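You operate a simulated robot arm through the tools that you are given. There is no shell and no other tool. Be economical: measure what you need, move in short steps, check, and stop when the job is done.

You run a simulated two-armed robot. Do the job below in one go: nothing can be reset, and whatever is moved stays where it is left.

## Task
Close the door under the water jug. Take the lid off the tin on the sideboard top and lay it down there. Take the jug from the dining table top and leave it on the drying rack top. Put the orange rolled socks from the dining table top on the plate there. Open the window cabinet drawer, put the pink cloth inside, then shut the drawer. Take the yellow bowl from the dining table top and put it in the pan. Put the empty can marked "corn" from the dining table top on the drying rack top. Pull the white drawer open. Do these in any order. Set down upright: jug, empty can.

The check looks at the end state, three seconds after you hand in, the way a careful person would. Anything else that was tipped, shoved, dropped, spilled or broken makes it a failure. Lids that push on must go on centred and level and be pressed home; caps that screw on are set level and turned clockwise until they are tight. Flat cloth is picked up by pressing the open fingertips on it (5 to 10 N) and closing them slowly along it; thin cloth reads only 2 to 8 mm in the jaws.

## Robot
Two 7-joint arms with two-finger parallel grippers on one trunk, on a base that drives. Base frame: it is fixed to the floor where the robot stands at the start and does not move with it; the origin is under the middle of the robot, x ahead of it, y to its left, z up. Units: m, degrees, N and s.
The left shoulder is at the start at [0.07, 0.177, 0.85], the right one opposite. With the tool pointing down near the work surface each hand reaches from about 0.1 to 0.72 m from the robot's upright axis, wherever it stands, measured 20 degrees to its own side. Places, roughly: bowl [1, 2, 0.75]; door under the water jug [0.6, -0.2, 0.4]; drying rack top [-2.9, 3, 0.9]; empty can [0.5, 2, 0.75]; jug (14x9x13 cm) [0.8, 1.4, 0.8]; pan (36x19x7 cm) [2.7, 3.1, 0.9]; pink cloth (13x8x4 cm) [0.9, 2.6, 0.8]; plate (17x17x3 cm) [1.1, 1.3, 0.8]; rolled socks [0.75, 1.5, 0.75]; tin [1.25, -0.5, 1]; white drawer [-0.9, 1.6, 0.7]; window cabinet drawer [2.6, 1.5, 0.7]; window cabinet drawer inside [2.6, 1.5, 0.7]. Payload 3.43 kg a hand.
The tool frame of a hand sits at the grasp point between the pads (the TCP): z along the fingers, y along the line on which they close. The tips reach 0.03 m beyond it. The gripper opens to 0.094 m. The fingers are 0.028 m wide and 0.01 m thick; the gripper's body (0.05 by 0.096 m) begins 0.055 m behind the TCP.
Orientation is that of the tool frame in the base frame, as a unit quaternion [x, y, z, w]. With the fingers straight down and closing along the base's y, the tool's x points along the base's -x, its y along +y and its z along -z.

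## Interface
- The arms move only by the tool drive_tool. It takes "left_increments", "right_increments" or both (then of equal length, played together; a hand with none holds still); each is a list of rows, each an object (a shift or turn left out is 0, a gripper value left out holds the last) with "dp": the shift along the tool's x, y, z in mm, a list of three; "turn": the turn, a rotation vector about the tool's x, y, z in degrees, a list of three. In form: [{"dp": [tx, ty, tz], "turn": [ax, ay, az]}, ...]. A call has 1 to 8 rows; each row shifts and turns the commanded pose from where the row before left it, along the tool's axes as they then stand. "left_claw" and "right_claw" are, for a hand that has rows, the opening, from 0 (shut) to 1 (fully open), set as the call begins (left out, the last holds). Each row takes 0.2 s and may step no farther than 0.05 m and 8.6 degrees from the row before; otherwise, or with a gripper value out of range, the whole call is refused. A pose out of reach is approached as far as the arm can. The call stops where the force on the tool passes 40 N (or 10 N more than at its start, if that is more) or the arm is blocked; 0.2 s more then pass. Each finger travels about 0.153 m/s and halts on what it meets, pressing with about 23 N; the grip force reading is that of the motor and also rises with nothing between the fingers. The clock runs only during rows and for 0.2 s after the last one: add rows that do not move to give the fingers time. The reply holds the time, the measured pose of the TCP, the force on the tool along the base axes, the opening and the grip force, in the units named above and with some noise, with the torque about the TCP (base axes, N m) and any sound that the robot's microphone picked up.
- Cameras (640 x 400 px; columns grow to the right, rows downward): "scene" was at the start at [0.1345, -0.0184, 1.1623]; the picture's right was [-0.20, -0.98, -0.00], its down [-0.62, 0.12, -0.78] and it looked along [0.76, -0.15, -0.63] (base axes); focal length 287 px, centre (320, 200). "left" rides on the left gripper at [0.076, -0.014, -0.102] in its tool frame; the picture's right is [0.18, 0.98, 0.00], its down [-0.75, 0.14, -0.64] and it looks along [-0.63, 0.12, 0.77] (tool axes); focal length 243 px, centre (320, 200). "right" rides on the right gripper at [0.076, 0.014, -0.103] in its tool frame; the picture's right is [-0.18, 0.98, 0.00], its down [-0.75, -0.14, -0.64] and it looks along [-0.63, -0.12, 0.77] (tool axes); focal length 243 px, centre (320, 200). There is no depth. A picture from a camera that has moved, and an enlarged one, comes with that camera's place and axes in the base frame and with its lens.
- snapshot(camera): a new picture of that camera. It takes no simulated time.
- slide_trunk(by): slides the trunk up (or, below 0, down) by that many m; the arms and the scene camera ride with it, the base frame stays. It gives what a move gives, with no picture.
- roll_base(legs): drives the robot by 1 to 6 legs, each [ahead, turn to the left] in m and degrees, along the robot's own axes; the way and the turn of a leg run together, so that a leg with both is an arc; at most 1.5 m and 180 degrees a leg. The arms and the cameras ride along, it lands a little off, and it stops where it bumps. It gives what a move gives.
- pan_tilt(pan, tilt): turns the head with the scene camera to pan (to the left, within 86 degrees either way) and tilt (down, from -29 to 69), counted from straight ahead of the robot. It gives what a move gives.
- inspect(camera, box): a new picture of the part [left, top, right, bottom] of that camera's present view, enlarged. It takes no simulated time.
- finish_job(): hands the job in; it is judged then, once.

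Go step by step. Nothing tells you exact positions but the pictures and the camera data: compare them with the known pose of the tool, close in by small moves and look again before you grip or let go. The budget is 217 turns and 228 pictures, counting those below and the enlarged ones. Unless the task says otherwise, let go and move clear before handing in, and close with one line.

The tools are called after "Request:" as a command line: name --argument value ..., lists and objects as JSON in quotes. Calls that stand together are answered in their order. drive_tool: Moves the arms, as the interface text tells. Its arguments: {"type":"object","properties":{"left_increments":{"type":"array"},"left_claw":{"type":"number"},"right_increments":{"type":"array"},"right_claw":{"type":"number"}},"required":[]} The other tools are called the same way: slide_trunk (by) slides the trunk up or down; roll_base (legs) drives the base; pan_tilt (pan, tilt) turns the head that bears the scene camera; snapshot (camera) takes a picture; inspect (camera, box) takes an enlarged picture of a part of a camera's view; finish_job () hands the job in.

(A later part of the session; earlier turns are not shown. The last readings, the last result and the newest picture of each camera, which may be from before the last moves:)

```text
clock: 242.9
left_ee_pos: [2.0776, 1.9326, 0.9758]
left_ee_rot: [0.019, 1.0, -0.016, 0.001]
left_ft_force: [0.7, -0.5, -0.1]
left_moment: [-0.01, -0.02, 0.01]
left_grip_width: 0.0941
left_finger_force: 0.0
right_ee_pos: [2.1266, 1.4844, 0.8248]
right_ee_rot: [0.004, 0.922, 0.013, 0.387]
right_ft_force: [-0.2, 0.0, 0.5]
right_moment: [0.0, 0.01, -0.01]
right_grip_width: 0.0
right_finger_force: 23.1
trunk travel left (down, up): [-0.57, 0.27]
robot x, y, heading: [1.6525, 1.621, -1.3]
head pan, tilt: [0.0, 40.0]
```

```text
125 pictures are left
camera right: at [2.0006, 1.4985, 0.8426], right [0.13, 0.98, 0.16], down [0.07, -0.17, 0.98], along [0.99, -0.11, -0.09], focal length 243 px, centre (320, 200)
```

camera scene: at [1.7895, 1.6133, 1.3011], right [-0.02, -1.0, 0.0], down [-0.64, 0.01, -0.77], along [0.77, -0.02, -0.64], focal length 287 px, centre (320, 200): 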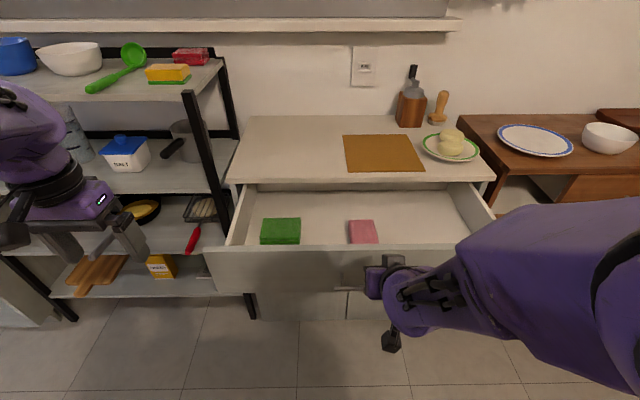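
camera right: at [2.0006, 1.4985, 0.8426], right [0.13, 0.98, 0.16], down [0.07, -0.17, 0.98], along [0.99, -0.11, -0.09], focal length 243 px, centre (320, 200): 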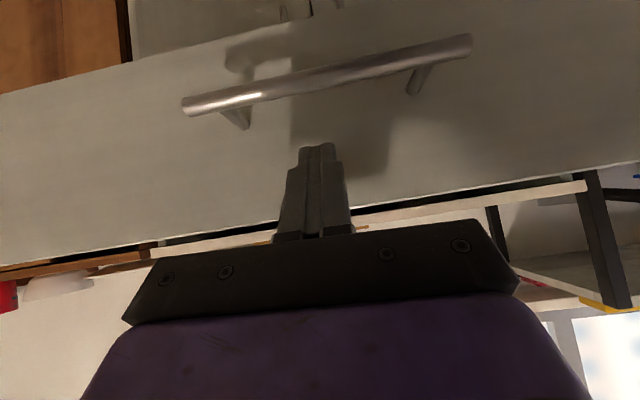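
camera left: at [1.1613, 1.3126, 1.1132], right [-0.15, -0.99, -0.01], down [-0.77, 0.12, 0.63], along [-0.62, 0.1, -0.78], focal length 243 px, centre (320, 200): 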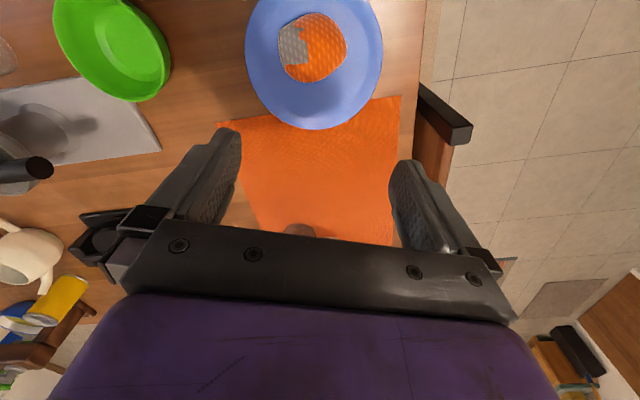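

Tips aim at the panel between bar and top edge. Pushing forward.

Request:
drive_tool --right_increments '[{"dp": [-14, 0, 14]}, {"dp": [-14, 0, 14]}, {"dp": [-14, 0, 14]}, {"dp": [-14, 0, 14]}, {"dp": [-14, 0, 14]}, {"dp": [-14, 0, 14]}, {"dp": [-14, 0, 14]}, {"dp": [-14, 0, 14]}]'

Request:
drive_tool --right_increments '[{"dp": [-10, 0, 10]}, {"dp": [-10, 0, 10]}, {"dp": [-10, 0, 10]}, {"dp": [-10, 0, 10]}, {"dp": [-10, 0, 10]}, {"dp": [-10, 0, 10]}]'

Request:
snapshot --camera "scene"

```text
clock: 244.7
left_ee_pos: [2.0784, 1.9307, 0.9749]
left_ee_rot: [0.018, 1.0, -0.015, 0.0]
left_ft_force: [0.3, -0.1, -0.4]
left_moment: [0.02, -0.01, -0.03]
left_grip_width: 0.0938
left_finger_force: 0.0
right_ee_pos: [2.2891, 1.4769, 0.8302]
right_ee_rot: [0.014, 0.92, 0.014, 0.39]
right_ft_force: [0.3, -0.1, -0.1]
right_moment: [0.01, 0.0, 0.03]
right_grip_width: 0.0
right_finger_force: 23.0
trunk travel left (down, up): [-0.57, 0.27]
robot x, y, heading: [1.6566, 1.6123, -1.1]
head pan, tilt: [0.0, 40.0]
```

```text
clock: 246.1
left_ee_pos: [2.0781, 1.9304, 0.9761]
left_ee_rot: [0.018, 1.0, -0.016, 0.0]
left_ft_force: [0.3, -0.6, 0.6]
left_moment: [-0.02, 0.02, -0.04]
left_grip_width: 0.094
left_finger_force: 0.2
right_ee_pos: [2.3698, 1.4852, 0.8221]
right_ee_rot: [-0.003, 0.922, 0.001, 0.387]
right_ft_force: [0.4, 0.3, 1.0]
right_moment: [0.03, 0.0, 0.01]
right_grip_width: 0.0001
right_finger_force: 22.3
trunk travel left (down, up): [-0.57, 0.27]
robot x, y, heading: [1.6541, 1.6165, -1.3]
head pan, tilt: [0.0, 40.0]
```

```text
124 pictures are left
camera scene: at [1.7903, 1.6131, 1.3009], right [-0.02, -1.0, 0.0], down [-0.64, 0.01, -0.77], along [0.77, -0.02, -0.64], focal length 287 px, centre (320, 200)
```

scene: 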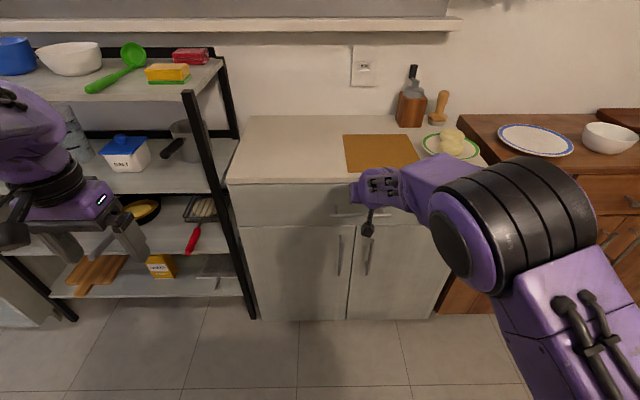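

Almost shut. Push until it stops.

Request:
drive_tool --right_increments '[{"dp": [-5, 0, 5]}, {"dp": [-5, 0, 5]}, {"dp": [-4, 0, 4]}, {"dp": [-3, 0, 3]}, {"dp": [-3, 0, 3]}, {"dp": [-3, 0, 3]}]'

Request:
inspect --camera "scene" --box '[220, 150, 500, 325]'

```text
clock: 246.7
left_ee_pos: [2.0709, 1.9306, 0.9781]
left_ee_rot: [0.02, 1.0, -0.017, 0.003]
left_ft_force: [-0.4, 0.3, 0.8]
left_moment: [-0.01, -0.01, 0.0]
left_grip_width: 0.094
left_finger_force: 0.0
right_ee_pos: [2.3741, 1.4852, 0.8241]
right_ee_rot: [-0.004, 0.924, 0.002, 0.382]
right_ft_force: [-24.1, 0.0, 12.7]
right_moment: [0.1, -0.09, -0.04]
right_grip_width: 0.0
right_finger_force: 23.2
trunk travel left (down, up): [-0.57, 0.27]
robot x, y, heading: [1.6536, 1.62, -1.2]
head pan, tilt: [0.0, 40.0]
stopped in row 3 (right hand): the force on the tool passed its limit (the readings are from after the stop); the commanded pose is now the measured one
```

```text
2.29 times, centred on (360, 238) of scene
camera zoom: at [1.7815, 1.6136, 1.3021], right [-0.02, -1.0, 0.0], down [-0.64, 0.02, -0.77], along [0.77, -0.02, -0.64], focal length 657 px, centre (229, 114)
```

zoom: 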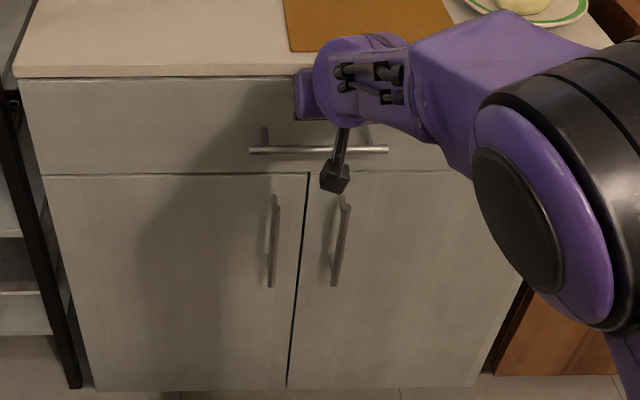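

The drawer is flush and resists, so it is shut. I'll retract the hand and level it.

Request:
drive_tool --right_increments '[{"dp": [25, 0, -25]}, {"dp": [30, 0, -30]}, {"dp": [30, 0, -30]}, {"dp": [30, 0, -30]}, {"dp": [30, 0, -30]}, {"dp": [20, 0, -20]}]'

Request:
drive_tool --right_increments '[{"turn": [0, 7.5, 0]}, {"turn": [0, 7.5, 0]}, {"turn": [0, 7.5, 0]}, {"turn": [0, 7.5, 0]}, {"turn": [0, 7.5, 0]}, {"turn": [0, 7.5, 0]}, {"dp": [0, 0, 0]}]' --right_claw 1

Request:
slide_trunk --by 0.18

Request:
snapshot --camera "scene"

```text
clock: 247.7
left_ee_pos: [2.0757, 1.9301, 0.9746]
left_ee_rot: [0.019, 1.0, -0.015, 0.001]
left_ft_force: [0.1, 0.0, -0.6]
left_moment: [0.0, -0.02, 0.01]
left_grip_width: 0.094
left_finger_force: 0.0
right_ee_pos: [2.187, 1.4731, 0.7173]
right_ee_rot: [0.02, 0.96, 0.01, 0.278]
right_ft_force: [-0.1, 0.7, -0.7]
right_moment: [0.01, -0.01, 0.01]
right_grip_width: 0.0
right_finger_force: 23.3
trunk travel left (down, up): [-0.57, 0.27]
robot x, y, heading: [1.6549, 1.619, -1.1]
head pan, tilt: [0.0, 40.0]
stopped in row 4 (right hand): the arm was blocked; the commanded pose is now the measured one
```

```text
clock: 249.2
left_ee_pos: [2.0763, 1.9314, 0.9752]
left_ee_rot: [0.019, 1.0, -0.016, 0.001]
left_ft_force: [0.0, -0.3, -0.3]
left_moment: [-0.02, 0.01, 0.03]
left_grip_width: 0.0939
left_finger_force: 0.0
right_ee_pos: [2.1884, 1.4745, 0.7172]
right_ee_rot: [0.011, 0.994, 0.014, -0.11]
right_ft_force: [-0.2, 0.3, 0.7]
right_moment: [0.0, -0.01, -0.04]
right_grip_width: 0.094
right_finger_force: 0.0
trunk travel left (down, up): [-0.57, 0.27]
robot x, y, heading: [1.6523, 1.6187, -1.4]
head pan, tilt: [0.0, 40.0]
```

```text
clock: 251.2
left_ee_pos: [2.0772, 1.9301, 1.1551]
left_ee_rot: [0.019, 1.0, -0.015, 0.001]
left_ft_force: [0.4, 0.4, -0.4]
left_moment: [0.0, 0.0, 0.01]
left_grip_width: 0.0941
left_finger_force: 0.0
right_ee_pos: [2.1867, 1.4752, 0.8962]
right_ee_rot: [0.011, 0.994, 0.014, -0.111]
right_ft_force: [1.2, 0.7, -0.7]
right_moment: [0.03, -0.01, -0.01]
right_grip_width: 0.0941
right_finger_force: 0.0
trunk travel left (down, up): [-0.75, 0.09]
robot x, y, heading: [1.6523, 1.6156, -1.5]
head pan, tilt: [0.0, 40.0]
```

```text
122 pictures are left
camera scene: at [1.7893, 1.6132, 1.4809], right [-0.02, -1.0, 0.0], down [-0.64, 0.01, -0.77], along [0.77, -0.02, -0.64], focal length 287 px, centre (320, 200)
```

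scene: 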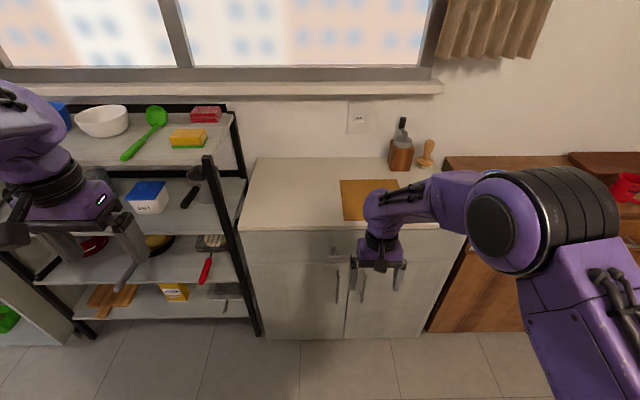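

Drawer is shut. I'll level the right hand, and look left for the pan.

Request:
drive_tool --right_increments '[{"dp": [0, 0, -30], "turn": [0, -6.4, 0]}, {"dp": [20, 0, -40], "turn": [0, -6.4, 0]}, {"dp": [20, 0, -40]}, {"dp": [20, 0, -40]}]'

Request:
pan_tilt --pan 60 --tilt 30

Request:
snapshot --camera "scene"

```text
clock: 252.2
left_ee_pos: [2.0747, 1.9302, 1.1565]
left_ee_rot: [0.019, 1.0, -0.015, 0.001]
left_ft_force: [-0.3, -0.5, -0.2]
left_moment: [-0.03, -0.03, -0.01]
left_grip_width: 0.094
left_finger_force: 0.0
right_ee_pos: [2.1387, 1.4703, 1.0476]
right_ee_rot: [0.012, 1.0, 0.013, 0.002]
right_ft_force: [0.2, 0.9, -0.2]
right_moment: [-0.01, 0.01, 0.01]
right_grip_width: 0.0938
right_finger_force: 0.2
trunk travel left (down, up): [-0.75, 0.09]
robot x, y, heading: [1.6521, 1.6205, -1.1]
head pan, tilt: [0.0, 40.0]
```

```text
clock: 253.6
left_ee_pos: [2.0767, 1.9309, 1.1557]
left_ee_rot: [0.019, 1.0, -0.016, 0.0]
left_ft_force: [0.3, 0.2, -0.2]
left_moment: [-0.04, -0.04, 0.01]
left_grip_width: 0.094
left_finger_force: 0.0
right_ee_pos: [2.1388, 1.4701, 1.0453]
right_ee_rot: [0.012, 1.0, 0.013, 0.0]
right_ft_force: [-0.5, 1.0, 0.7]
right_moment: [-0.01, -0.01, 0.0]
right_grip_width: 0.094
right_finger_force: 0.0
trunk travel left (down, up): [-0.75, 0.09]
robot x, y, heading: [1.6539, 1.6176, -1.2]
head pan, tilt: [60.0, 30.0]
```

```text
121 pictures are left
camera scene: at [1.7513, 1.6923, 1.4963], right [0.85, -0.52, 0.0], down [-0.26, -0.43, -0.87], along [0.45, 0.74, -0.5], focal length 287 px, centre (320, 200)
```

scene: 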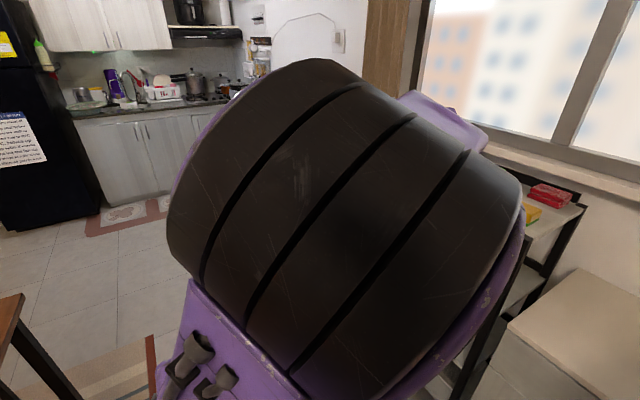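

Request:
roll_base --legs '[[0, 90], [0.7, 0]]'

Request:
pan_tilt --pan -40 --tilt 25

Request:
snapshot --camera "scene"

```text
clock: 261.2
left_ee_pos: [1.3706, 2.7489, 1.1553]
left_ee_rot: [-0.688, 0.725, -0.011, 0.01]
left_ft_force: [0.3, 0.4, -0.3]
left_moment: [0.0, 0.05, 0.03]
left_grip_width: 0.0939
left_finger_force: 0.0
right_ee_pos: [1.8312, 2.8044, 1.0466]
right_ee_rot: [-0.693, 0.72, 0.01, -0.009]
right_ft_force: [0.1, -0.6, -0.8]
right_moment: [0.04, -0.04, -0.03]
right_grip_width: 0.0941
right_finger_force: 0.0
trunk travel left (down, up): [-0.75, 0.09]
robot x, y, heading: [1.6782, 2.32, 87.9]
head pan, tilt: [60.0, 30.0]
```

```text
clock: 263.0
left_ee_pos: [1.371, 2.748, 1.1553]
left_ee_rot: [-0.688, 0.725, -0.011, 0.012]
left_ft_force: [-0.1, 0.3, 0.0]
left_moment: [0.0, 0.03, 0.03]
left_grip_width: 0.094
left_finger_force: 0.1
right_ee_pos: [1.8308, 2.8052, 1.047]
right_ee_rot: [-0.694, 0.72, 0.01, -0.008]
right_ft_force: [-0.1, 0.7, 0.3]
right_moment: [-0.03, 0.02, -0.04]
right_grip_width: 0.094
right_finger_force: 0.0
trunk travel left (down, up): [-0.75, 0.09]
robot x, y, heading: [1.6739, 2.3218, 88.0]
head pan, tilt: [-40.0, 25.0]
```

```text
120 pictures are left
camera scene: at [1.7413, 2.438, 1.5043], right [0.74, -0.67, 0.0], down [-0.28, -0.31, -0.91], along [0.61, 0.67, -0.42], focal length 287 px, centre (320, 200)
```

scene: 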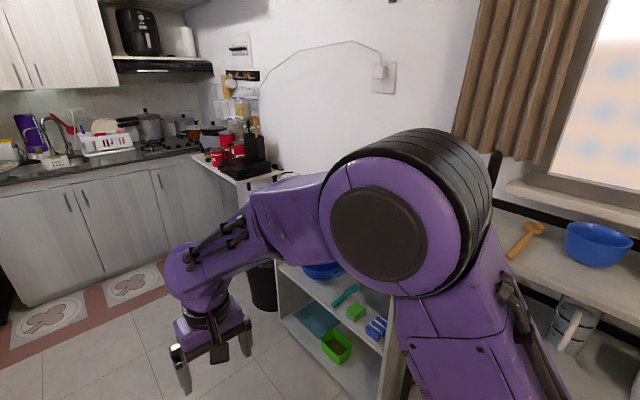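

The pan is on the low white unit behind my arm. First I'll face the table, centred on the yellow bowl, to take it with both hands.

Request:
roll_base --legs '[[0.06, 0], [0, 92]]'

Request:
pan_tilt --pan 0 --tilt 50

Request:
snapshot --camera "scene"

Request:
inspect --camera "scene" --box '[200, 130, 440, 280]'

```text
clock: 267.9
left_ee_pos: [1.2689, 2.0503, 1.1547]
left_ee_rot: [1.0, 0.002, -0.001, -0.016]
left_ft_force: [0.1, -0.5, 0.3]
left_moment: [0.02, -0.02, 0.0]
left_grip_width: 0.0938
left_finger_force: 0.1
right_ee_pos: [1.1881, 2.5083, 1.0462]
right_ee_rot: [1.0, 0.007, 0.0, 0.013]
right_ft_force: [0.7, -0.5, 0.0]
right_moment: [0.0, 0.0, 0.01]
right_grip_width: 0.0938
right_finger_force: 0.1
trunk travel left (down, up): [-0.75, 0.09]
robot x, y, heading: [1.6782, 2.3813, -178.9]
head pan, tilt: [-40.0, 25.0]
```

```text
clock: 269.0
left_ee_pos: [1.2686, 2.0507, 1.1553]
left_ee_rot: [1.0, 0.0, -0.001, -0.015]
left_ft_force: [0.5, -0.5, 0.9]
left_moment: [-0.04, -0.01, 0.03]
left_grip_width: 0.0941
left_finger_force: 0.1
right_ee_pos: [1.1876, 2.5085, 1.0471]
right_ee_rot: [1.0, 0.008, -0.001, 0.014]
right_ft_force: [0.2, 0.2, 1.4]
right_moment: [-0.03, 0.0, 0.02]
right_grip_width: 0.0939
right_finger_force: 0.1
trunk travel left (down, up): [-0.75, 0.09]
robot x, y, heading: [1.6821, 2.3776, -178.8]
head pan, tilt: [0.0, 50.0]
```

```text
119 pictures are left
camera scene: at [1.5527, 2.3765, 1.4669], right [-0.02, 1.0, 0.0], down [0.77, 0.01, -0.64], along [-0.64, -0.01, -0.77], focal length 287 px, centre (320, 200)
```

scene: 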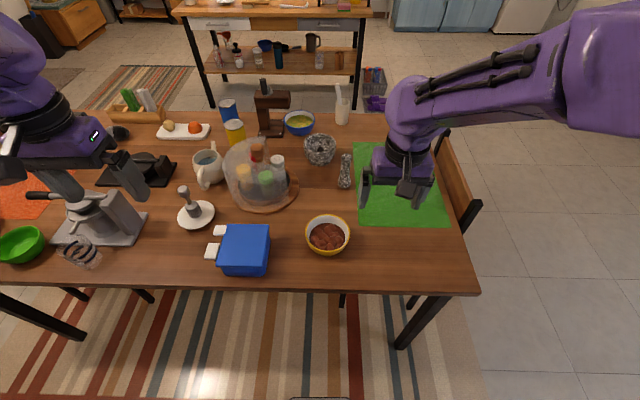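

```text
2.67 times, centred on (320, 205) of scene
camera zoom: at [1.5527, 2.3765, 1.4669], right [-0.02, 1.0, 0.0], down [0.77, 0.01, -0.64], along [-0.64, -0.01, -0.77], focal length 766 px, centre (320, 187)
```

zoom: 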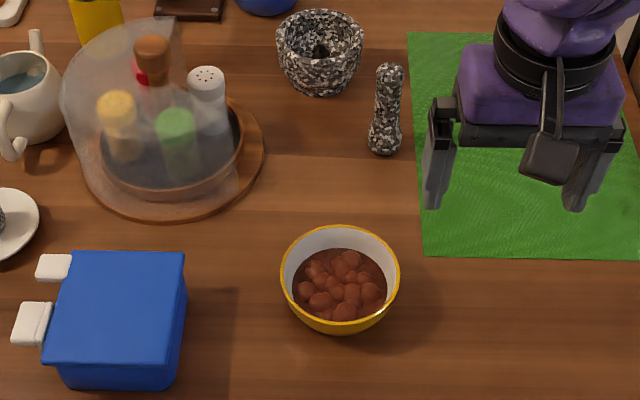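

The yellow-rimmed bowl with beans is centred at about (1.117,2.39), 12 cm wide. I'll lower the trunk and place both hands over opposite sides of its rim.

Request:
slide_trunk --by -0.15

Request:
drive_tool --left_increments '[{"dp": [-19, -35, 0]}, {"dp": [-19, -35, 0]}, {"dp": [-19, -35, 0]}, {"dp": [-19, -35, 0]}, {"dp": [-19, -35, 10]}, {"dp": [-19, -35, 20]}, {"dp": [-19, -35, 30]}, {"dp": [-19, -34, 30]}]' --right_increments '[{"dp": [-9, 7, 0]}, {"dp": [-9, 7, 0]}, {"dp": [-9, 7, 0]}, {"dp": [-9, 7, 0]}, {"dp": [-9, 7, 0]}, {"dp": [-9, 7, 0]}, {"dp": [-9, 7, 0]}, {"dp": [-8, 8, 0]}]' --left_claw 0.43 --right_claw 0.43

Request:
snapshot --camera "scene"

Request:
snapshot --camera "right"

Request:
snapshot --camera "left"

```text
clock: 270.7
left_ee_pos: [1.2688, 2.0514, 1.0052]
left_ee_rot: [1.0, 0.0, -0.001, -0.016]
left_ft_force: [0.1, -0.3, 0.0]
left_moment: [0.01, 0.0, 0.01]
left_grip_width: 0.0938
left_finger_force: 0.1
right_ee_pos: [1.1883, 2.5069, 0.8962]
right_ee_rot: [1.0, 0.008, -0.001, 0.013]
right_ft_force: [0.4, -0.1, -0.3]
right_moment: [0.03, 0.02, 0.01]
right_grip_width: 0.0941
right_finger_force: 0.1
trunk travel left (down, up): [-0.6, 0.24]
robot x, y, heading: [1.679, 2.3819, -179.0]
head pan, tilt: [0.0, 50.0]
```

```text
clock: 272.5
left_ee_pos: [1.1127, 2.3332, 0.924]
left_ee_rot: [1.0, 0.002, 0.0, -0.016]
left_ft_force: [-0.1, -0.4, 0.1]
left_moment: [-0.02, 0.0, 0.0]
left_grip_width: 0.0405
left_finger_force: 0.1
right_ee_pos: [1.1163, 2.4492, 0.8964]
right_ee_rot: [1.0, 0.007, 0.0, 0.014]
right_ft_force: [0.2, -0.7, 0.6]
right_moment: [0.03, 0.0, 0.02]
right_grip_width: 0.0404
right_finger_force: 0.1
trunk travel left (down, up): [-0.6, 0.24]
robot x, y, heading: [1.6814, 2.3831, -179.0]
head pan, tilt: [0.0, 50.0]
```

```text
117 pictures are left
camera scene: at [1.5504, 2.3772, 1.3166], right [-0.02, 1.0, 0.0], down [0.77, 0.01, -0.64], along [-0.64, -0.01, -0.77], focal length 287 px, centre (320, 200)
```

scene: 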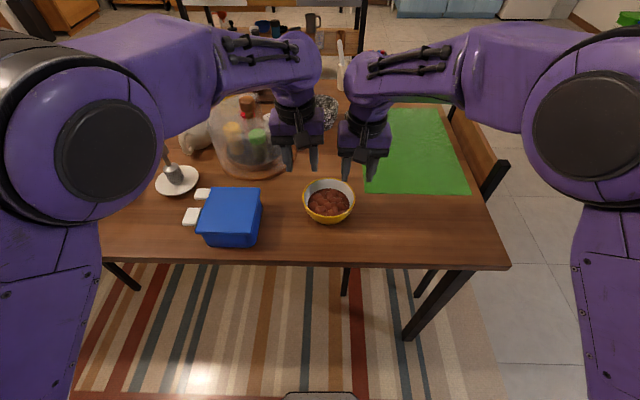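

```text
116 pictures are left
camera right: at [1.1925, 2.4399, 1.0004], right [-0.17, -0.99, 0.03], down [-0.76, 0.15, 0.64], along [-0.63, 0.09, -0.77], focal length 243 px, centre (320, 200)
```

right: 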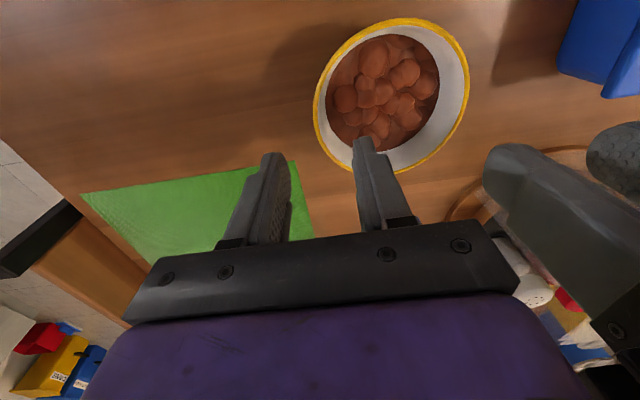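

```text
115 pictures are left
camera left: at [1.1907, 2.3444, 1.0254], right [0.19, -0.98, -0.03], down [-0.75, -0.16, 0.64], along [-0.63, -0.1, -0.77], focal length 243 px, centre (320, 200)
```

left: 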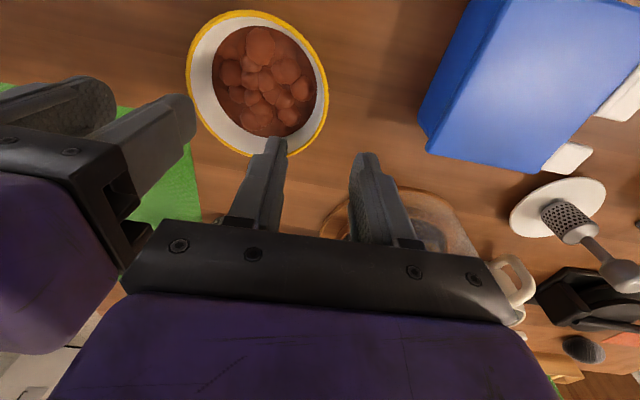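

Bowl centre is (1.124,2.39), rim at about z 0.80. I'll lower both hands astride the rim.

Request:
drive_tool --left_increments '[{"dp": [6, 0, 28]}, {"dp": [5, 0, 28]}, {"dp": [0, 0, 25]}, {"dp": [0, 0, 12]}, {"dp": [0, 0, 0]}]' --right_increments '[{"dp": [4, 0, 20]}, {"dp": [4, 0, 20]}, {"dp": [0, 0, 17]}, {"dp": [0, 0, 8]}, {"dp": [0, 0, 0]}]'

Request:
snapshot --camera "right"

Request:
snapshot --camera "left"

Request:
inspect --camera "scene" --box '[240, 130, 400, 230]'

```text
clock: 273.7
left_ee_pos: [1.1256, 2.3336, 0.8298]
left_ee_rot: [1.0, 0.001, -0.001, -0.017]
left_ft_force: [0.9, 0.0, 0.6]
left_moment: [-0.02, -0.01, -0.03]
left_grip_width: 0.0405
left_finger_force: 0.1
right_ee_pos: [1.1257, 2.4473, 0.833]
right_ee_rot: [1.0, 0.008, -0.001, 0.014]
right_ft_force: [-0.6, -0.2, -0.4]
right_moment: [0.02, -0.03, -0.01]
right_grip_width: 0.0407
right_finger_force: 0.2
trunk travel left (down, up): [-0.6, 0.24]
robot x, y, heading: [1.6796, 2.3766, -179.1]
head pan, tilt: [0.0, 50.0]
```

```text
114 pictures are left
camera right: at [1.202, 2.4379, 0.936], right [-0.17, -0.99, 0.03], down [-0.75, 0.15, 0.64], along [-0.63, 0.09, -0.77], focal length 243 px, centre (320, 200)
```

right: 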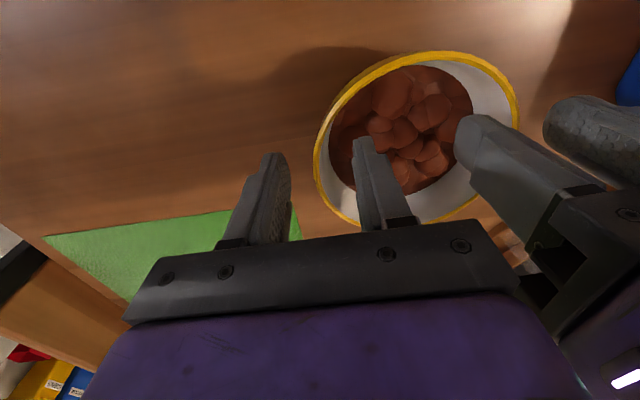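

```text
113 pictures are left
camera left: at [1.2033, 2.3453, 0.9329], right [0.19, -0.98, -0.03], down [-0.75, -0.16, 0.64], along [-0.63, -0.1, -0.77], focal length 243 px, centre (320, 200)
```

left: 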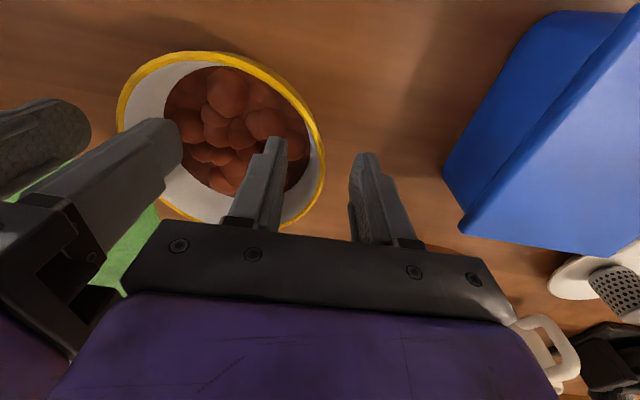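

```text
4.00 times, centred on (320, 180) of scene
camera zoom: at [1.553, 2.3763, 1.3169], right [-0.02, 1.0, 0.0], down [0.77, 0.01, -0.64], along [-0.64, -0.01, -0.77], focal length 1150 px, centre (320, 280)
```

zoom: 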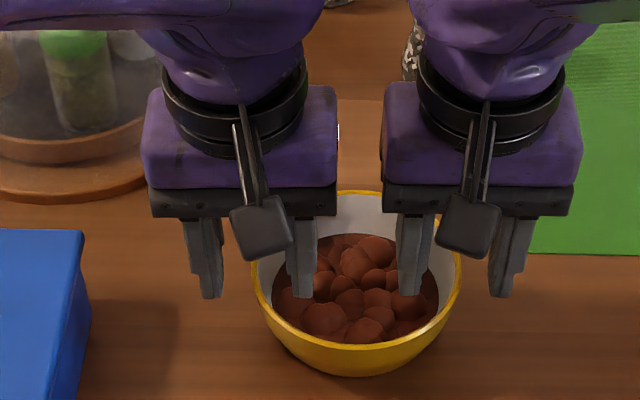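

Fingers straddle the rim on both sides. Lower a little and close.

Request:
drive_tool --left_increments '[{"dp": [0, 0, 8]}, {"dp": [0, 0, 5]}, {"dp": [0, 0, 0]}]' --right_increments '[{"dp": [0, 0, 10]}, {"dp": [0, 0, 6]}, {"dp": [0, 0, 0]}]'

Request:
drive_tool --left_increments '[{"dp": [0, 0, 0]}, {"dp": [0, 0, 0]}, {"dp": [0, 0, 0]}]' --right_increments '[{"dp": [0, 0, 0]}, {"dp": [0, 0, 0]}, {"dp": [0, 0, 0]}]' --left_claw 0 --right_claw 0

Request:
inspect --camera "scene" --box '[240, 130, 400, 230]'

```text
clock: 274.5
left_ee_pos: [1.127, 2.3342, 0.8183]
left_ee_rot: [1.0, 0.001, -0.001, -0.016]
left_ft_force: [-0.1, -0.3, 0.2]
left_moment: [0.01, 0.01, -0.01]
left_grip_width: 0.0403
left_finger_force: 0.1
right_ee_pos: [1.1265, 2.4473, 0.8175]
right_ee_rot: [1.0, 0.007, 0.0, 0.012]
right_ft_force: [-0.6, 0.8, -0.2]
right_moment: [0.03, 0.02, 0.0]
right_grip_width: 0.0404
right_finger_force: 0.0
trunk travel left (down, up): [-0.6, 0.24]
robot x, y, heading: [1.6805, 2.379, -179.1]
head pan, tilt: [0.0, 50.0]
```

```text
clock: 275.3
left_ee_pos: [1.1267, 2.3362, 0.8176]
left_ee_rot: [1.0, 0.001, -0.001, -0.018]
left_ft_force: [-1.3, 24.9, 0.1]
left_moment: [0.96, 0.13, 0.43]
left_grip_width: 0.0148
left_finger_force: 22.7
right_ee_pos: [1.1264, 2.4455, 0.8173]
right_ee_rot: [1.0, 0.008, 0.0, 0.014]
right_ft_force: [0.9, -24.6, 0.7]
right_moment: [-0.98, -0.22, -0.29]
right_grip_width: 0.015
right_finger_force: 22.8
trunk travel left (down, up): [-0.6, 0.24]
robot x, y, heading: [1.6803, 2.3761, -179.2]
head pan, tilt: [0.0, 50.0]
```

```text
4.00 times, centred on (320, 180) of scene
camera zoom: at [1.5525, 2.3764, 1.3168], right [-0.02, 1.0, 0.0], down [0.77, 0.01, -0.64], along [-0.64, -0.01, -0.77], focal length 1150 px, centre (320, 280)
```

zoom: 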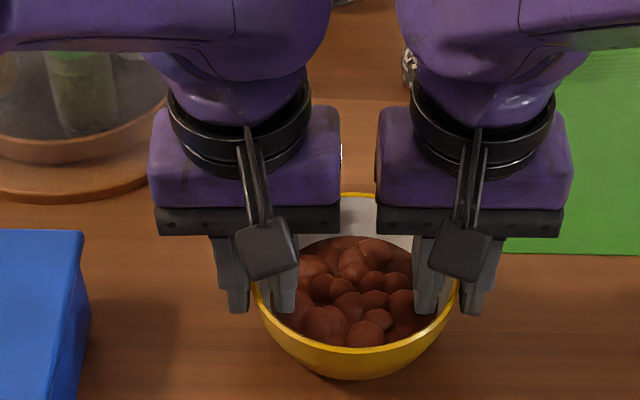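

Both rims are gripped; I'll relax the outward tension a little and lift together.

Request:
drive_tool --left_increments '[{"dp": [0, -2, 0]}, {"dp": [0, 0, 0]}]' --right_increments '[{"dp": [0, 2, 0]}, {"dp": [0, 0, 0]}]'

Request:
drive_tool --left_increments '[{"dp": [0, 0, -5]}, {"dp": [0, 0, -10]}, {"dp": [0, 0, -15]}, {"dp": [0, 0, -15]}, {"dp": [0, 0, -15]}]' --right_increments '[{"dp": [0, 0, -5]}, {"dp": [0, 0, -10]}, {"dp": [0, 0, -15]}, {"dp": [0, 0, -15]}, {"dp": [0, 0, -15]}]'

Request:
inspect --camera "scene" --box '[240, 110, 400, 210]'

```text
clock: 275.9
left_ee_pos: [1.1278, 2.3371, 0.8176]
left_ee_rot: [1.0, 0.001, 0.0, -0.015]
left_ft_force: [-2.9, 19.3, -0.8]
left_moment: [0.83, 0.31, 0.51]
left_grip_width: 0.0152
left_finger_force: 23.1
right_ee_pos: [1.1255, 2.4458, 0.8184]
right_ee_rot: [1.0, 0.008, -0.001, 0.013]
right_ft_force: [2.6, -17.7, 1.8]
right_moment: [-0.89, -0.33, -0.23]
right_grip_width: 0.0152
right_finger_force: 23.1
trunk travel left (down, up): [-0.6, 0.24]
robot x, y, heading: [1.6793, 2.3791, -178.9]
head pan, tilt: [0.0, 50.0]
```

```text
clock: 277.1
left_ee_pos: [1.1272, 2.3357, 0.8795]
left_ee_rot: [1.0, 0.002, -0.002, -0.018]
left_ft_force: [-4.8, 31.6, -2.5]
left_moment: [1.04, 0.1, 0.52]
left_grip_width: 0.0147
left_finger_force: 22.8
right_ee_pos: [1.1263, 2.445, 0.8767]
right_ee_rot: [1.0, 0.009, -0.001, 0.015]
right_ft_force: [4.1, -31.1, -1.5]
right_moment: [-1.08, -0.11, -0.13]
right_grip_width: 0.0155
right_finger_force: 23.1
trunk travel left (down, up): [-0.6, 0.24]
robot x, y, heading: [1.6797, 2.3801, -179.1]
head pan, tilt: [0.0, 50.0]
```

```text
4.00 times, centred on (320, 160) of scene
camera zoom: at [1.5527, 2.3765, 1.3168], right [-0.02, 1.0, 0.0], down [0.77, 0.01, -0.64], along [-0.64, -0.01, -0.77], focal length 1150 px, centre (320, 360)
```

zoom: 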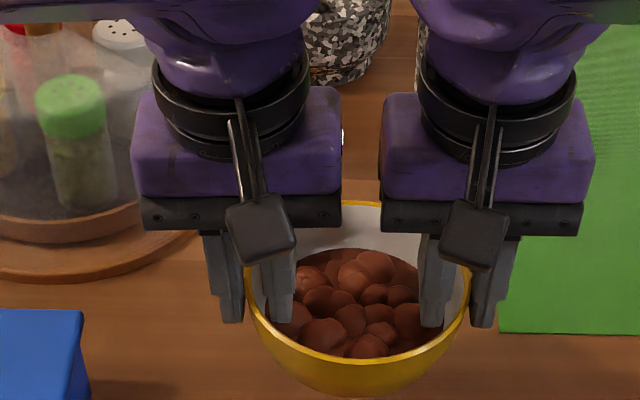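

The bowl is up and level. I'll relax tension further, raise the trunk, back off, and turn toward the pan.

Request:
drive_tool --left_increments '[{"dp": [0, -3, 0]}, {"dp": [0, 0, 0]}]' --right_increments '[{"dp": [0, 3, 0]}, {"dp": [0, 0, 0]}]'

Request:
slide_trunk --by 0.2

Request:
roll_base --legs '[[-0.15, 0], [0, -45], [0, -45]]'

Request:
pan_tilt --pan -20 --tilt 30

Request:
snapshot --camera "scene"

```text
clock: 277.7
left_ee_pos: [1.1259, 2.3358, 0.8792]
left_ee_rot: [1.0, 0.002, -0.001, -0.015]
left_ft_force: [-3.6, 13.1, -1.5]
left_moment: [0.71, 0.04, 0.55]
left_grip_width: 0.0147
left_finger_force: 22.9
right_ee_pos: [1.1256, 2.4456, 0.8756]
right_ee_rot: [1.0, 0.008, -0.001, 0.013]
right_ft_force: [3.0, -12.6, -2.1]
right_moment: [-0.71, -0.1, -0.24]
right_grip_width: 0.0157
right_finger_force: 22.9
trunk travel left (down, up): [-0.6, 0.24]
robot x, y, heading: [1.6794, 2.3804, -178.9]
head pan, tilt: [0.0, 50.0]
```

```text
clock: 279.9
left_ee_pos: [1.126, 2.3358, 1.0786]
left_ee_rot: [1.0, 0.002, -0.001, -0.014]
left_ft_force: [-1.6, -11.4, -1.8]
left_moment: [0.17, 0.04, 0.6]
left_grip_width: 0.0145
left_finger_force: 22.3
right_ee_pos: [1.1237, 2.4448, 1.0758]
right_ee_rot: [1.0, 0.008, -0.001, 0.012]
right_ft_force: [2.6, 9.7, -2.7]
right_moment: [-0.21, -0.06, -0.33]
right_grip_width: 0.0153
right_finger_force: 23.0
trunk travel left (down, up): [-0.8, 0.04]
robot x, y, heading: [1.6846, 2.377, -179.0]
head pan, tilt: [0.0, 50.0]
```

```text
clock: 285.4
left_ee_pos: [1.7904, 2.9357, 1.0789]
left_ee_rot: [-0.706, 0.708, -0.012, 0.012]
left_ft_force: [-24.8, -0.3, -1.7]
left_moment: [-0.09, 0.1, 0.69]
left_grip_width: 0.0144
left_finger_force: 22.5
right_ee_pos: [1.8994, 2.9356, 1.0773]
right_ee_rot: [0.71, -0.704, -0.01, 0.007]
right_ft_force: [24.7, 0.4, -3.3]
right_moment: [0.04, -0.05, -0.7]
right_grip_width: 0.0155
right_finger_force: 22.5
trunk travel left (down, up): [-0.8, 0.04]
robot x, y, heading: [1.829, 2.384, 90.3]
head pan, tilt: [0.0, 50.0]
```

```text
clock: 286.2
left_ee_pos: [1.7915, 2.9366, 1.0785]
left_ee_rot: [-0.705, 0.709, -0.011, 0.011]
left_ft_force: [-3.3, 1.3, -2.7]
left_moment: [0.06, -0.34, 0.69]
left_grip_width: 0.0148
left_finger_force: 23.0
right_ee_pos: [1.8994, 2.9368, 1.076]
right_ee_rot: [0.71, -0.704, -0.009, 0.008]
right_ft_force: [2.6, -1.9, -2.1]
right_moment: [-0.1, 0.42, -0.53]
right_grip_width: 0.0155
right_finger_force: 22.9
trunk travel left (down, up): [-0.8, 0.04]
robot x, y, heading: [1.8253, 2.3783, 90.4]
head pan, tilt: [-20.0, 30.0]
```

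```text
109 pictures are left
camera scene: at [1.8599, 2.5173, 1.5462], right [0.94, -0.33, 0.0], down [-0.17, -0.47, -0.87], along [0.29, 0.82, -0.5], focal length 287 px, centre (320, 200)
```

scene: 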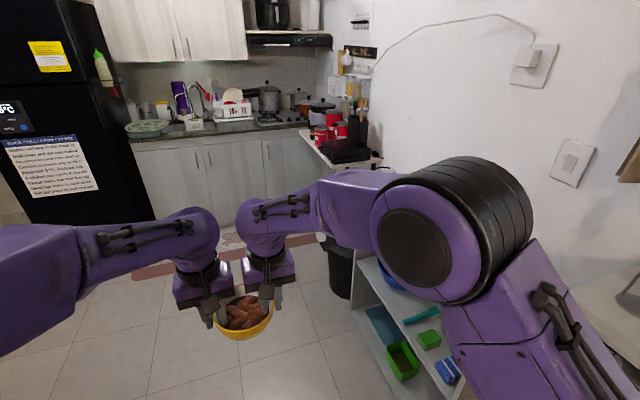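

The bowl is steady. I'll drive on and turn to face the pan's unit.

Request:
roll_base --legs '[[0.65, 0], [0, -45], [0, -45]]'

Request:
pan_tilt --pan 0 --tilt 35

Request:
snapshot --camera "scene"

```text
clock: 294.0
left_ee_pos: [2.3744, 3.0679, 1.0783]
left_ee_rot: [0.004, 1.0, -0.015, 0.001]
left_ft_force: [1.1, 8.1, -3.8]
left_moment: [-0.26, 0.03, 0.73]
left_grip_width: 0.0147
left_finger_force: 23.0
right_ee_pos: [2.3744, 2.9595, 1.0764]
right_ee_rot: [-0.002, 1.0, 0.013, 0.001]
right_ft_force: [-0.6, -8.1, -2.1]
right_moment: [0.28, 0.01, -0.67]
right_grip_width: 0.0155
right_finger_force: 23.0
trunk travel left (down, up): [-0.8, 0.04]
robot x, y, heading: [1.8205, 3.0288, 0.1]
head pan, tilt: [-20.0, 30.0]
```

```text
clock: 294.8
left_ee_pos: [2.374, 3.0684, 1.0803]
left_ee_rot: [0.004, 1.0, -0.015, 0.001]
left_ft_force: [1.7, 1.5, -2.3]
left_moment: [-0.39, -0.05, 0.69]
left_grip_width: 0.0145
left_finger_force: 22.0
right_ee_pos: [2.3739, 2.9588, 1.0756]
right_ee_rot: [-0.001, 1.0, 0.012, 0.002]
right_ft_force: [-1.4, -1.7, -1.9]
right_moment: [0.41, 0.12, -0.57]
right_grip_width: 0.0156
right_finger_force: 23.0
trunk travel left (down, up): [-0.8, 0.04]
robot x, y, heading: [1.8207, 3.0327, 0.2]
head pan, tilt: [0.0, 35.0]
```

```text
108 pictures are left
camera scene: at [1.9601, 3.0299, 1.5385], right [0.0, -1.0, 0.0], down [-0.57, 0.0, -0.82], along [0.82, 0.0, -0.57], focal length 287 px, centre (320, 200)
```

scene: 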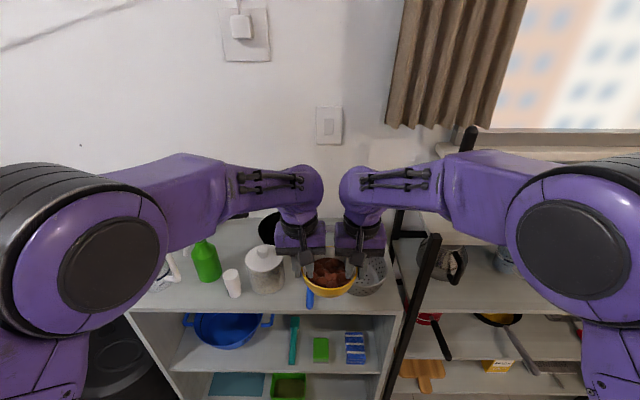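

Request:
inspect --camera "scene" --box '[160, 190, 448, 370]'

```text
2.22 times, centred on (304, 280) of scene
camera zoom: at [1.9601, 3.0299, 1.5385], right [0.0, -1.0, 0.0], down [-0.57, 0.0, -0.82], along [0.82, 0.0, -0.57], focal length 639 px, centre (356, 22)
```

zoom: 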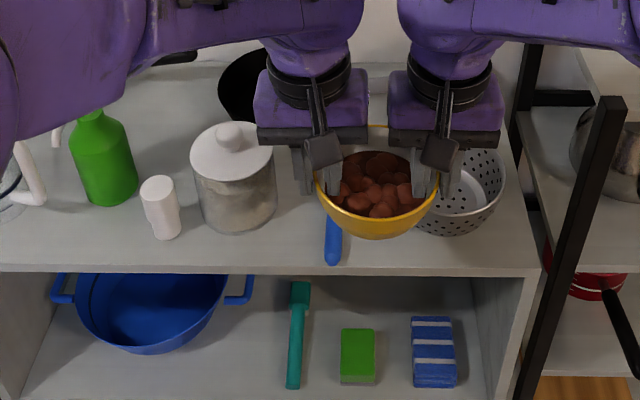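

The pan seems hidden behind my hands. I'll turn left a bit to look past them.

Request:
roll_base --legs '[[0, 32]]'

Request:
pan_tilt --pan -30 --tilt 35

Request:
snapshot --camera "scene"

```text
clock: 296.8
left_ee_pos: [2.2689, 3.3563, 1.0782]
left_ee_rot: [-0.271, 0.962, -0.014, 0.004]
left_ft_force: [-0.5, 2.6, -0.8]
left_moment: [-0.34, -0.2, 0.7]
left_grip_width: 0.0147
left_finger_force: 23.1
right_ee_pos: [2.3277, 3.2643, 1.0764]
right_ee_rot: [-0.278, 0.96, 0.012, -0.004]
right_ft_force: [0.6, -3.5, -2.3]
right_moment: [0.27, 0.24, -0.62]
right_grip_width: 0.0154
right_finger_force: 23.4
trunk travel left (down, up): [-0.8, 0.04]
robot x, y, heading: [1.821, 3.0324, 32.7]
head pan, tilt: [0.0, 35.0]
```

```text
clock: 297.7
left_ee_pos: [2.2694, 3.3569, 1.0788]
left_ee_rot: [-0.272, 0.962, -0.015, 0.005]
left_ft_force: [-0.3, 1.5, -1.3]
left_moment: [-0.3, -0.25, 0.7]
left_grip_width: 0.0144
left_finger_force: 23.1
right_ee_pos: [2.3285, 3.2633, 1.0758]
right_ee_rot: [-0.278, 0.96, 0.012, -0.003]
right_ft_force: [-1.2, -2.2, -2.0]
right_moment: [0.29, 0.3, -0.54]
right_grip_width: 0.0154
right_finger_force: 22.9
trunk travel left (down, up): [-0.8, 0.04]
robot x, y, heading: [1.819, 3.0328, 32.6]
head pan, tilt: [-30.0, 35.0]
```

```text
106 pictures are left
camera scene: at [1.9522, 3.0606, 1.5385], right [0.04, -1.0, 0.0], down [-0.57, -0.02, -0.82], along [0.82, 0.03, -0.57], focal length 287 px, centre (320, 200)
```

scene: 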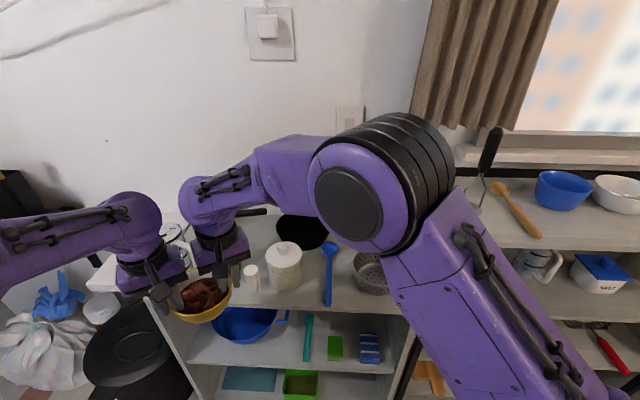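

Request:
inspect --camera "scene" --box '[220, 190, 400, 302]'

```text
3.56 times, centred on (310, 246) of scene
camera zoom: at [1.9522, 3.0606, 1.5385], right [0.04, -1.0, 0.0], down [-0.57, -0.02, -0.82], along [0.82, 0.03, -0.57], focal length 1022 px, centre (356, 36)
```

zoom: 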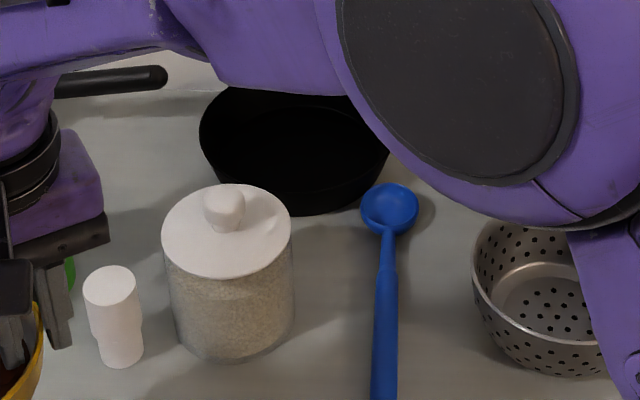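

The pan is the black skillet centred at about (2.69,3.15), behind a jar. I'll lift the bowl higher, then drive in over the jar and look again.

Request:
slide_trunk --by 0.04

Request:
drive_tool --left_increments '[{"dp": [0, 0, -10]}, {"dp": [0, 0, -10]}, {"dp": [0, 0, -10]}, {"dp": [0, 0, -10]}]' --right_increments '[{"dp": [0, 0, -10]}, {"dp": [0, 0, -10]}, {"dp": [0, 0, -10]}, {"dp": [0, 0, -10]}]'

Request:
roll_base --legs '[[0, -20.5], [0.1, 0]]'

Request:
pan_tilt --pan 0 --tilt 45

Request:
snapshot --camera "scene"

```text
clock: 298.6
left_ee_pos: [2.2705, 3.3563, 1.1182]
left_ee_rot: [-0.273, 0.962, -0.014, 0.004]
left_ft_force: [0.9, 2.7, -2.4]
left_moment: [-0.27, -0.21, 0.68]
left_grip_width: 0.0143
left_finger_force: 23.2
right_ee_pos: [2.328, 3.2643, 1.1165]
right_ee_rot: [-0.278, 0.96, 0.012, -0.002]
right_ft_force: [-0.3, -0.6, -2.3]
right_moment: [0.29, 0.33, -0.52]
right_grip_width: 0.0153
right_finger_force: 22.3
trunk travel left (down, up): [-0.84, 0.0]
robot x, y, heading: [1.821, 3.0307, 32.7]
head pan, tilt: [-30.0, 35.0]
```

```text
clock: 299.6
left_ee_pos: [2.2698, 3.3562, 1.1595]
left_ee_rot: [-0.272, 0.962, -0.016, 0.005]
left_ft_force: [10.6, -7.0, -3.9]
left_moment: [-0.36, -0.56, 0.79]
left_grip_width: 0.0144
left_finger_force: 22.9
right_ee_pos: [2.3274, 3.264, 1.1562]
right_ee_rot: [-0.278, 0.961, 0.014, -0.002]
right_ft_force: [-11.8, 7.9, 0.1]
right_moment: [0.47, 0.69, -0.27]
right_grip_width: 0.0157
right_finger_force: 22.5
trunk travel left (down, up): [-0.84, 0.0]
robot x, y, heading: [1.8172, 3.0321, 32.4]
head pan, tilt: [-30.0, 35.0]
```

```text
clock: 301.8
left_ee_pos: [2.4415, 3.1919, 1.1665]
left_ee_rot: [-0.093, 0.995, -0.014, 0.01]
left_ft_force: [5.9, -25.3, -1.3]
left_moment: [-0.8, -0.24, 0.58]
left_grip_width: 0.0144
left_finger_force: 23.1
right_ee_pos: [2.4628, 3.0852, 1.1632]
right_ee_rot: [-0.1, 0.995, 0.014, 0.007]
right_ft_force: [-8.8, 24.1, -0.8]
right_moment: [0.81, 0.16, -0.26]
right_grip_width: 0.0152
right_finger_force: 23.3
trunk travel left (down, up): [-0.84, 0.0]
robot x, y, heading: [1.9196, 3.0502, 11.5]
head pan, tilt: [-30.0, 35.0]
```

```text
clock: 302.8
left_ee_pos: [2.4557, 3.1951, 1.1584]
left_ee_rot: [-0.093, 0.996, -0.016, 0.002]
left_ft_force: [2.8, -2.4, -3.0]
left_moment: [-0.47, -0.07, 0.65]
left_grip_width: 0.0144
left_finger_force: 22.5
right_ee_pos: [2.4776, 3.0872, 1.1554]
right_ee_rot: [-0.1, 0.995, 0.014, 0.0]
right_ft_force: [-2.0, 2.0, -2.3]
right_moment: [0.45, 0.17, -0.42]
right_grip_width: 0.0153
right_finger_force: 22.6
trunk travel left (down, up): [-0.84, 0.0]
robot x, y, heading: [1.9202, 3.053, 11.4]
head pan, tilt: [0.0, 45.0]
```

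```text
104 pictures are left
camera scene: at [2.0536, 3.0769, 1.5633], right [0.2, -0.98, 0.0], down [-0.69, -0.14, -0.71], along [0.69, 0.14, -0.71], focal length 287 px, centre (320, 200)
```

scene: 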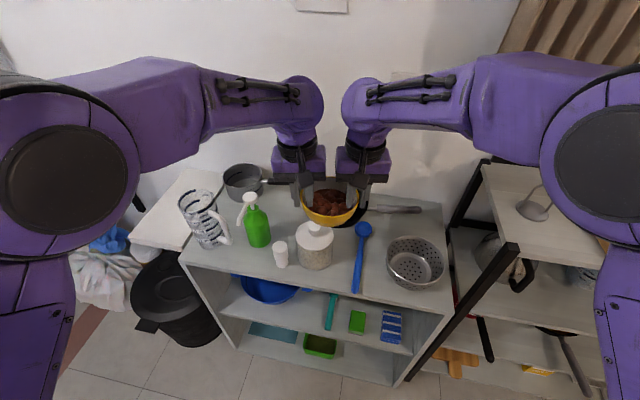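

Now I see the skillet behind the bowl with its handle to the right. I'll drive in the rest of the way and straighten.

Request:
roll_base --legs '[[0.14, 0], [0, -11.5]]'

Request:
snapshot --camera "scene"

Request:
snapshot --camera "right"

Request:
snapshot --camera "left"

```text
clock: 304.9
left_ee_pos: [2.6107, 3.1141, 1.1604]
left_ee_rot: [0.006, 1.0, -0.016, 0.002]
left_ft_force: [3.3, -4.3, -2.0]
left_moment: [-0.55, 0.06, 0.68]
left_grip_width: 0.0145
left_finger_force: 23.0
right_ee_pos: [2.611, 3.0054, 1.1571]
right_ee_rot: [0.0, 1.0, 0.013, 0.002]
right_ft_force: [-2.6, 4.4, -2.4]
right_moment: [0.49, 0.04, -0.39]
right_grip_width: 0.0153
right_finger_force: 23.5
trunk travel left (down, up): [-0.84, 0.0]
robot x, y, heading: [2.0584, 3.0812, 0.0]
head pan, tilt: [0.0, 45.0]
```

```text
103 pictures are left
camera scene: at [2.192, 3.0795, 1.5635], right [0.0, -1.0, 0.0], down [-0.71, 0.0, -0.71], along [0.71, 0.0, -0.71], focal length 287 px, centre (320, 200)
```

scene: 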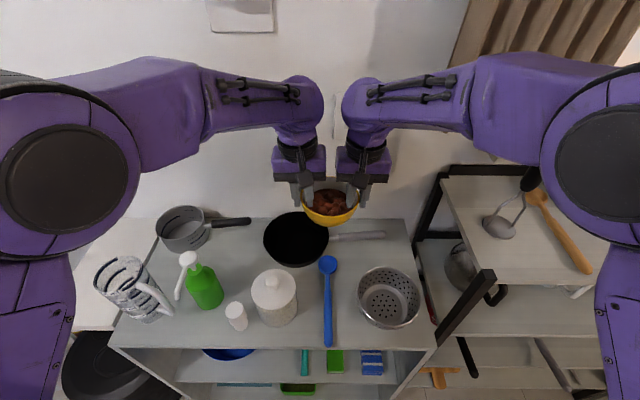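

```text
102 pictures are left
camera right: at [2.5334, 3.0176, 1.2598], right [0.18, 0.98, 0.03], down [0.75, -0.16, 0.64], along [0.63, -0.1, -0.77], focal length 243 px, centre (320, 200)
```

right: 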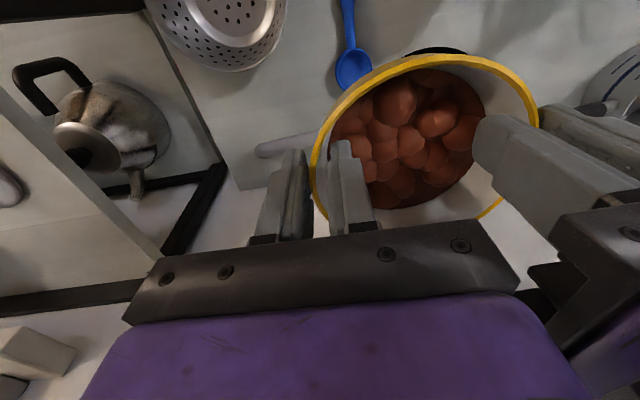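

```text
101 pictures are left
camera left: at [2.5341, 3.1057, 1.2623], right [-0.17, 0.98, -0.03], down [0.75, 0.15, 0.64], along [0.63, 0.08, -0.77], focal length 243 px, centre (320, 200)
```

left: 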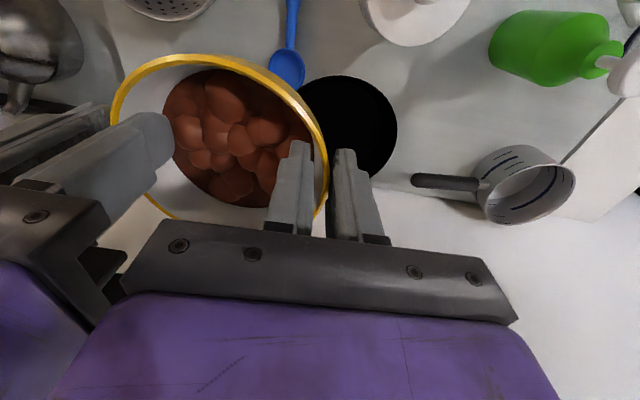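

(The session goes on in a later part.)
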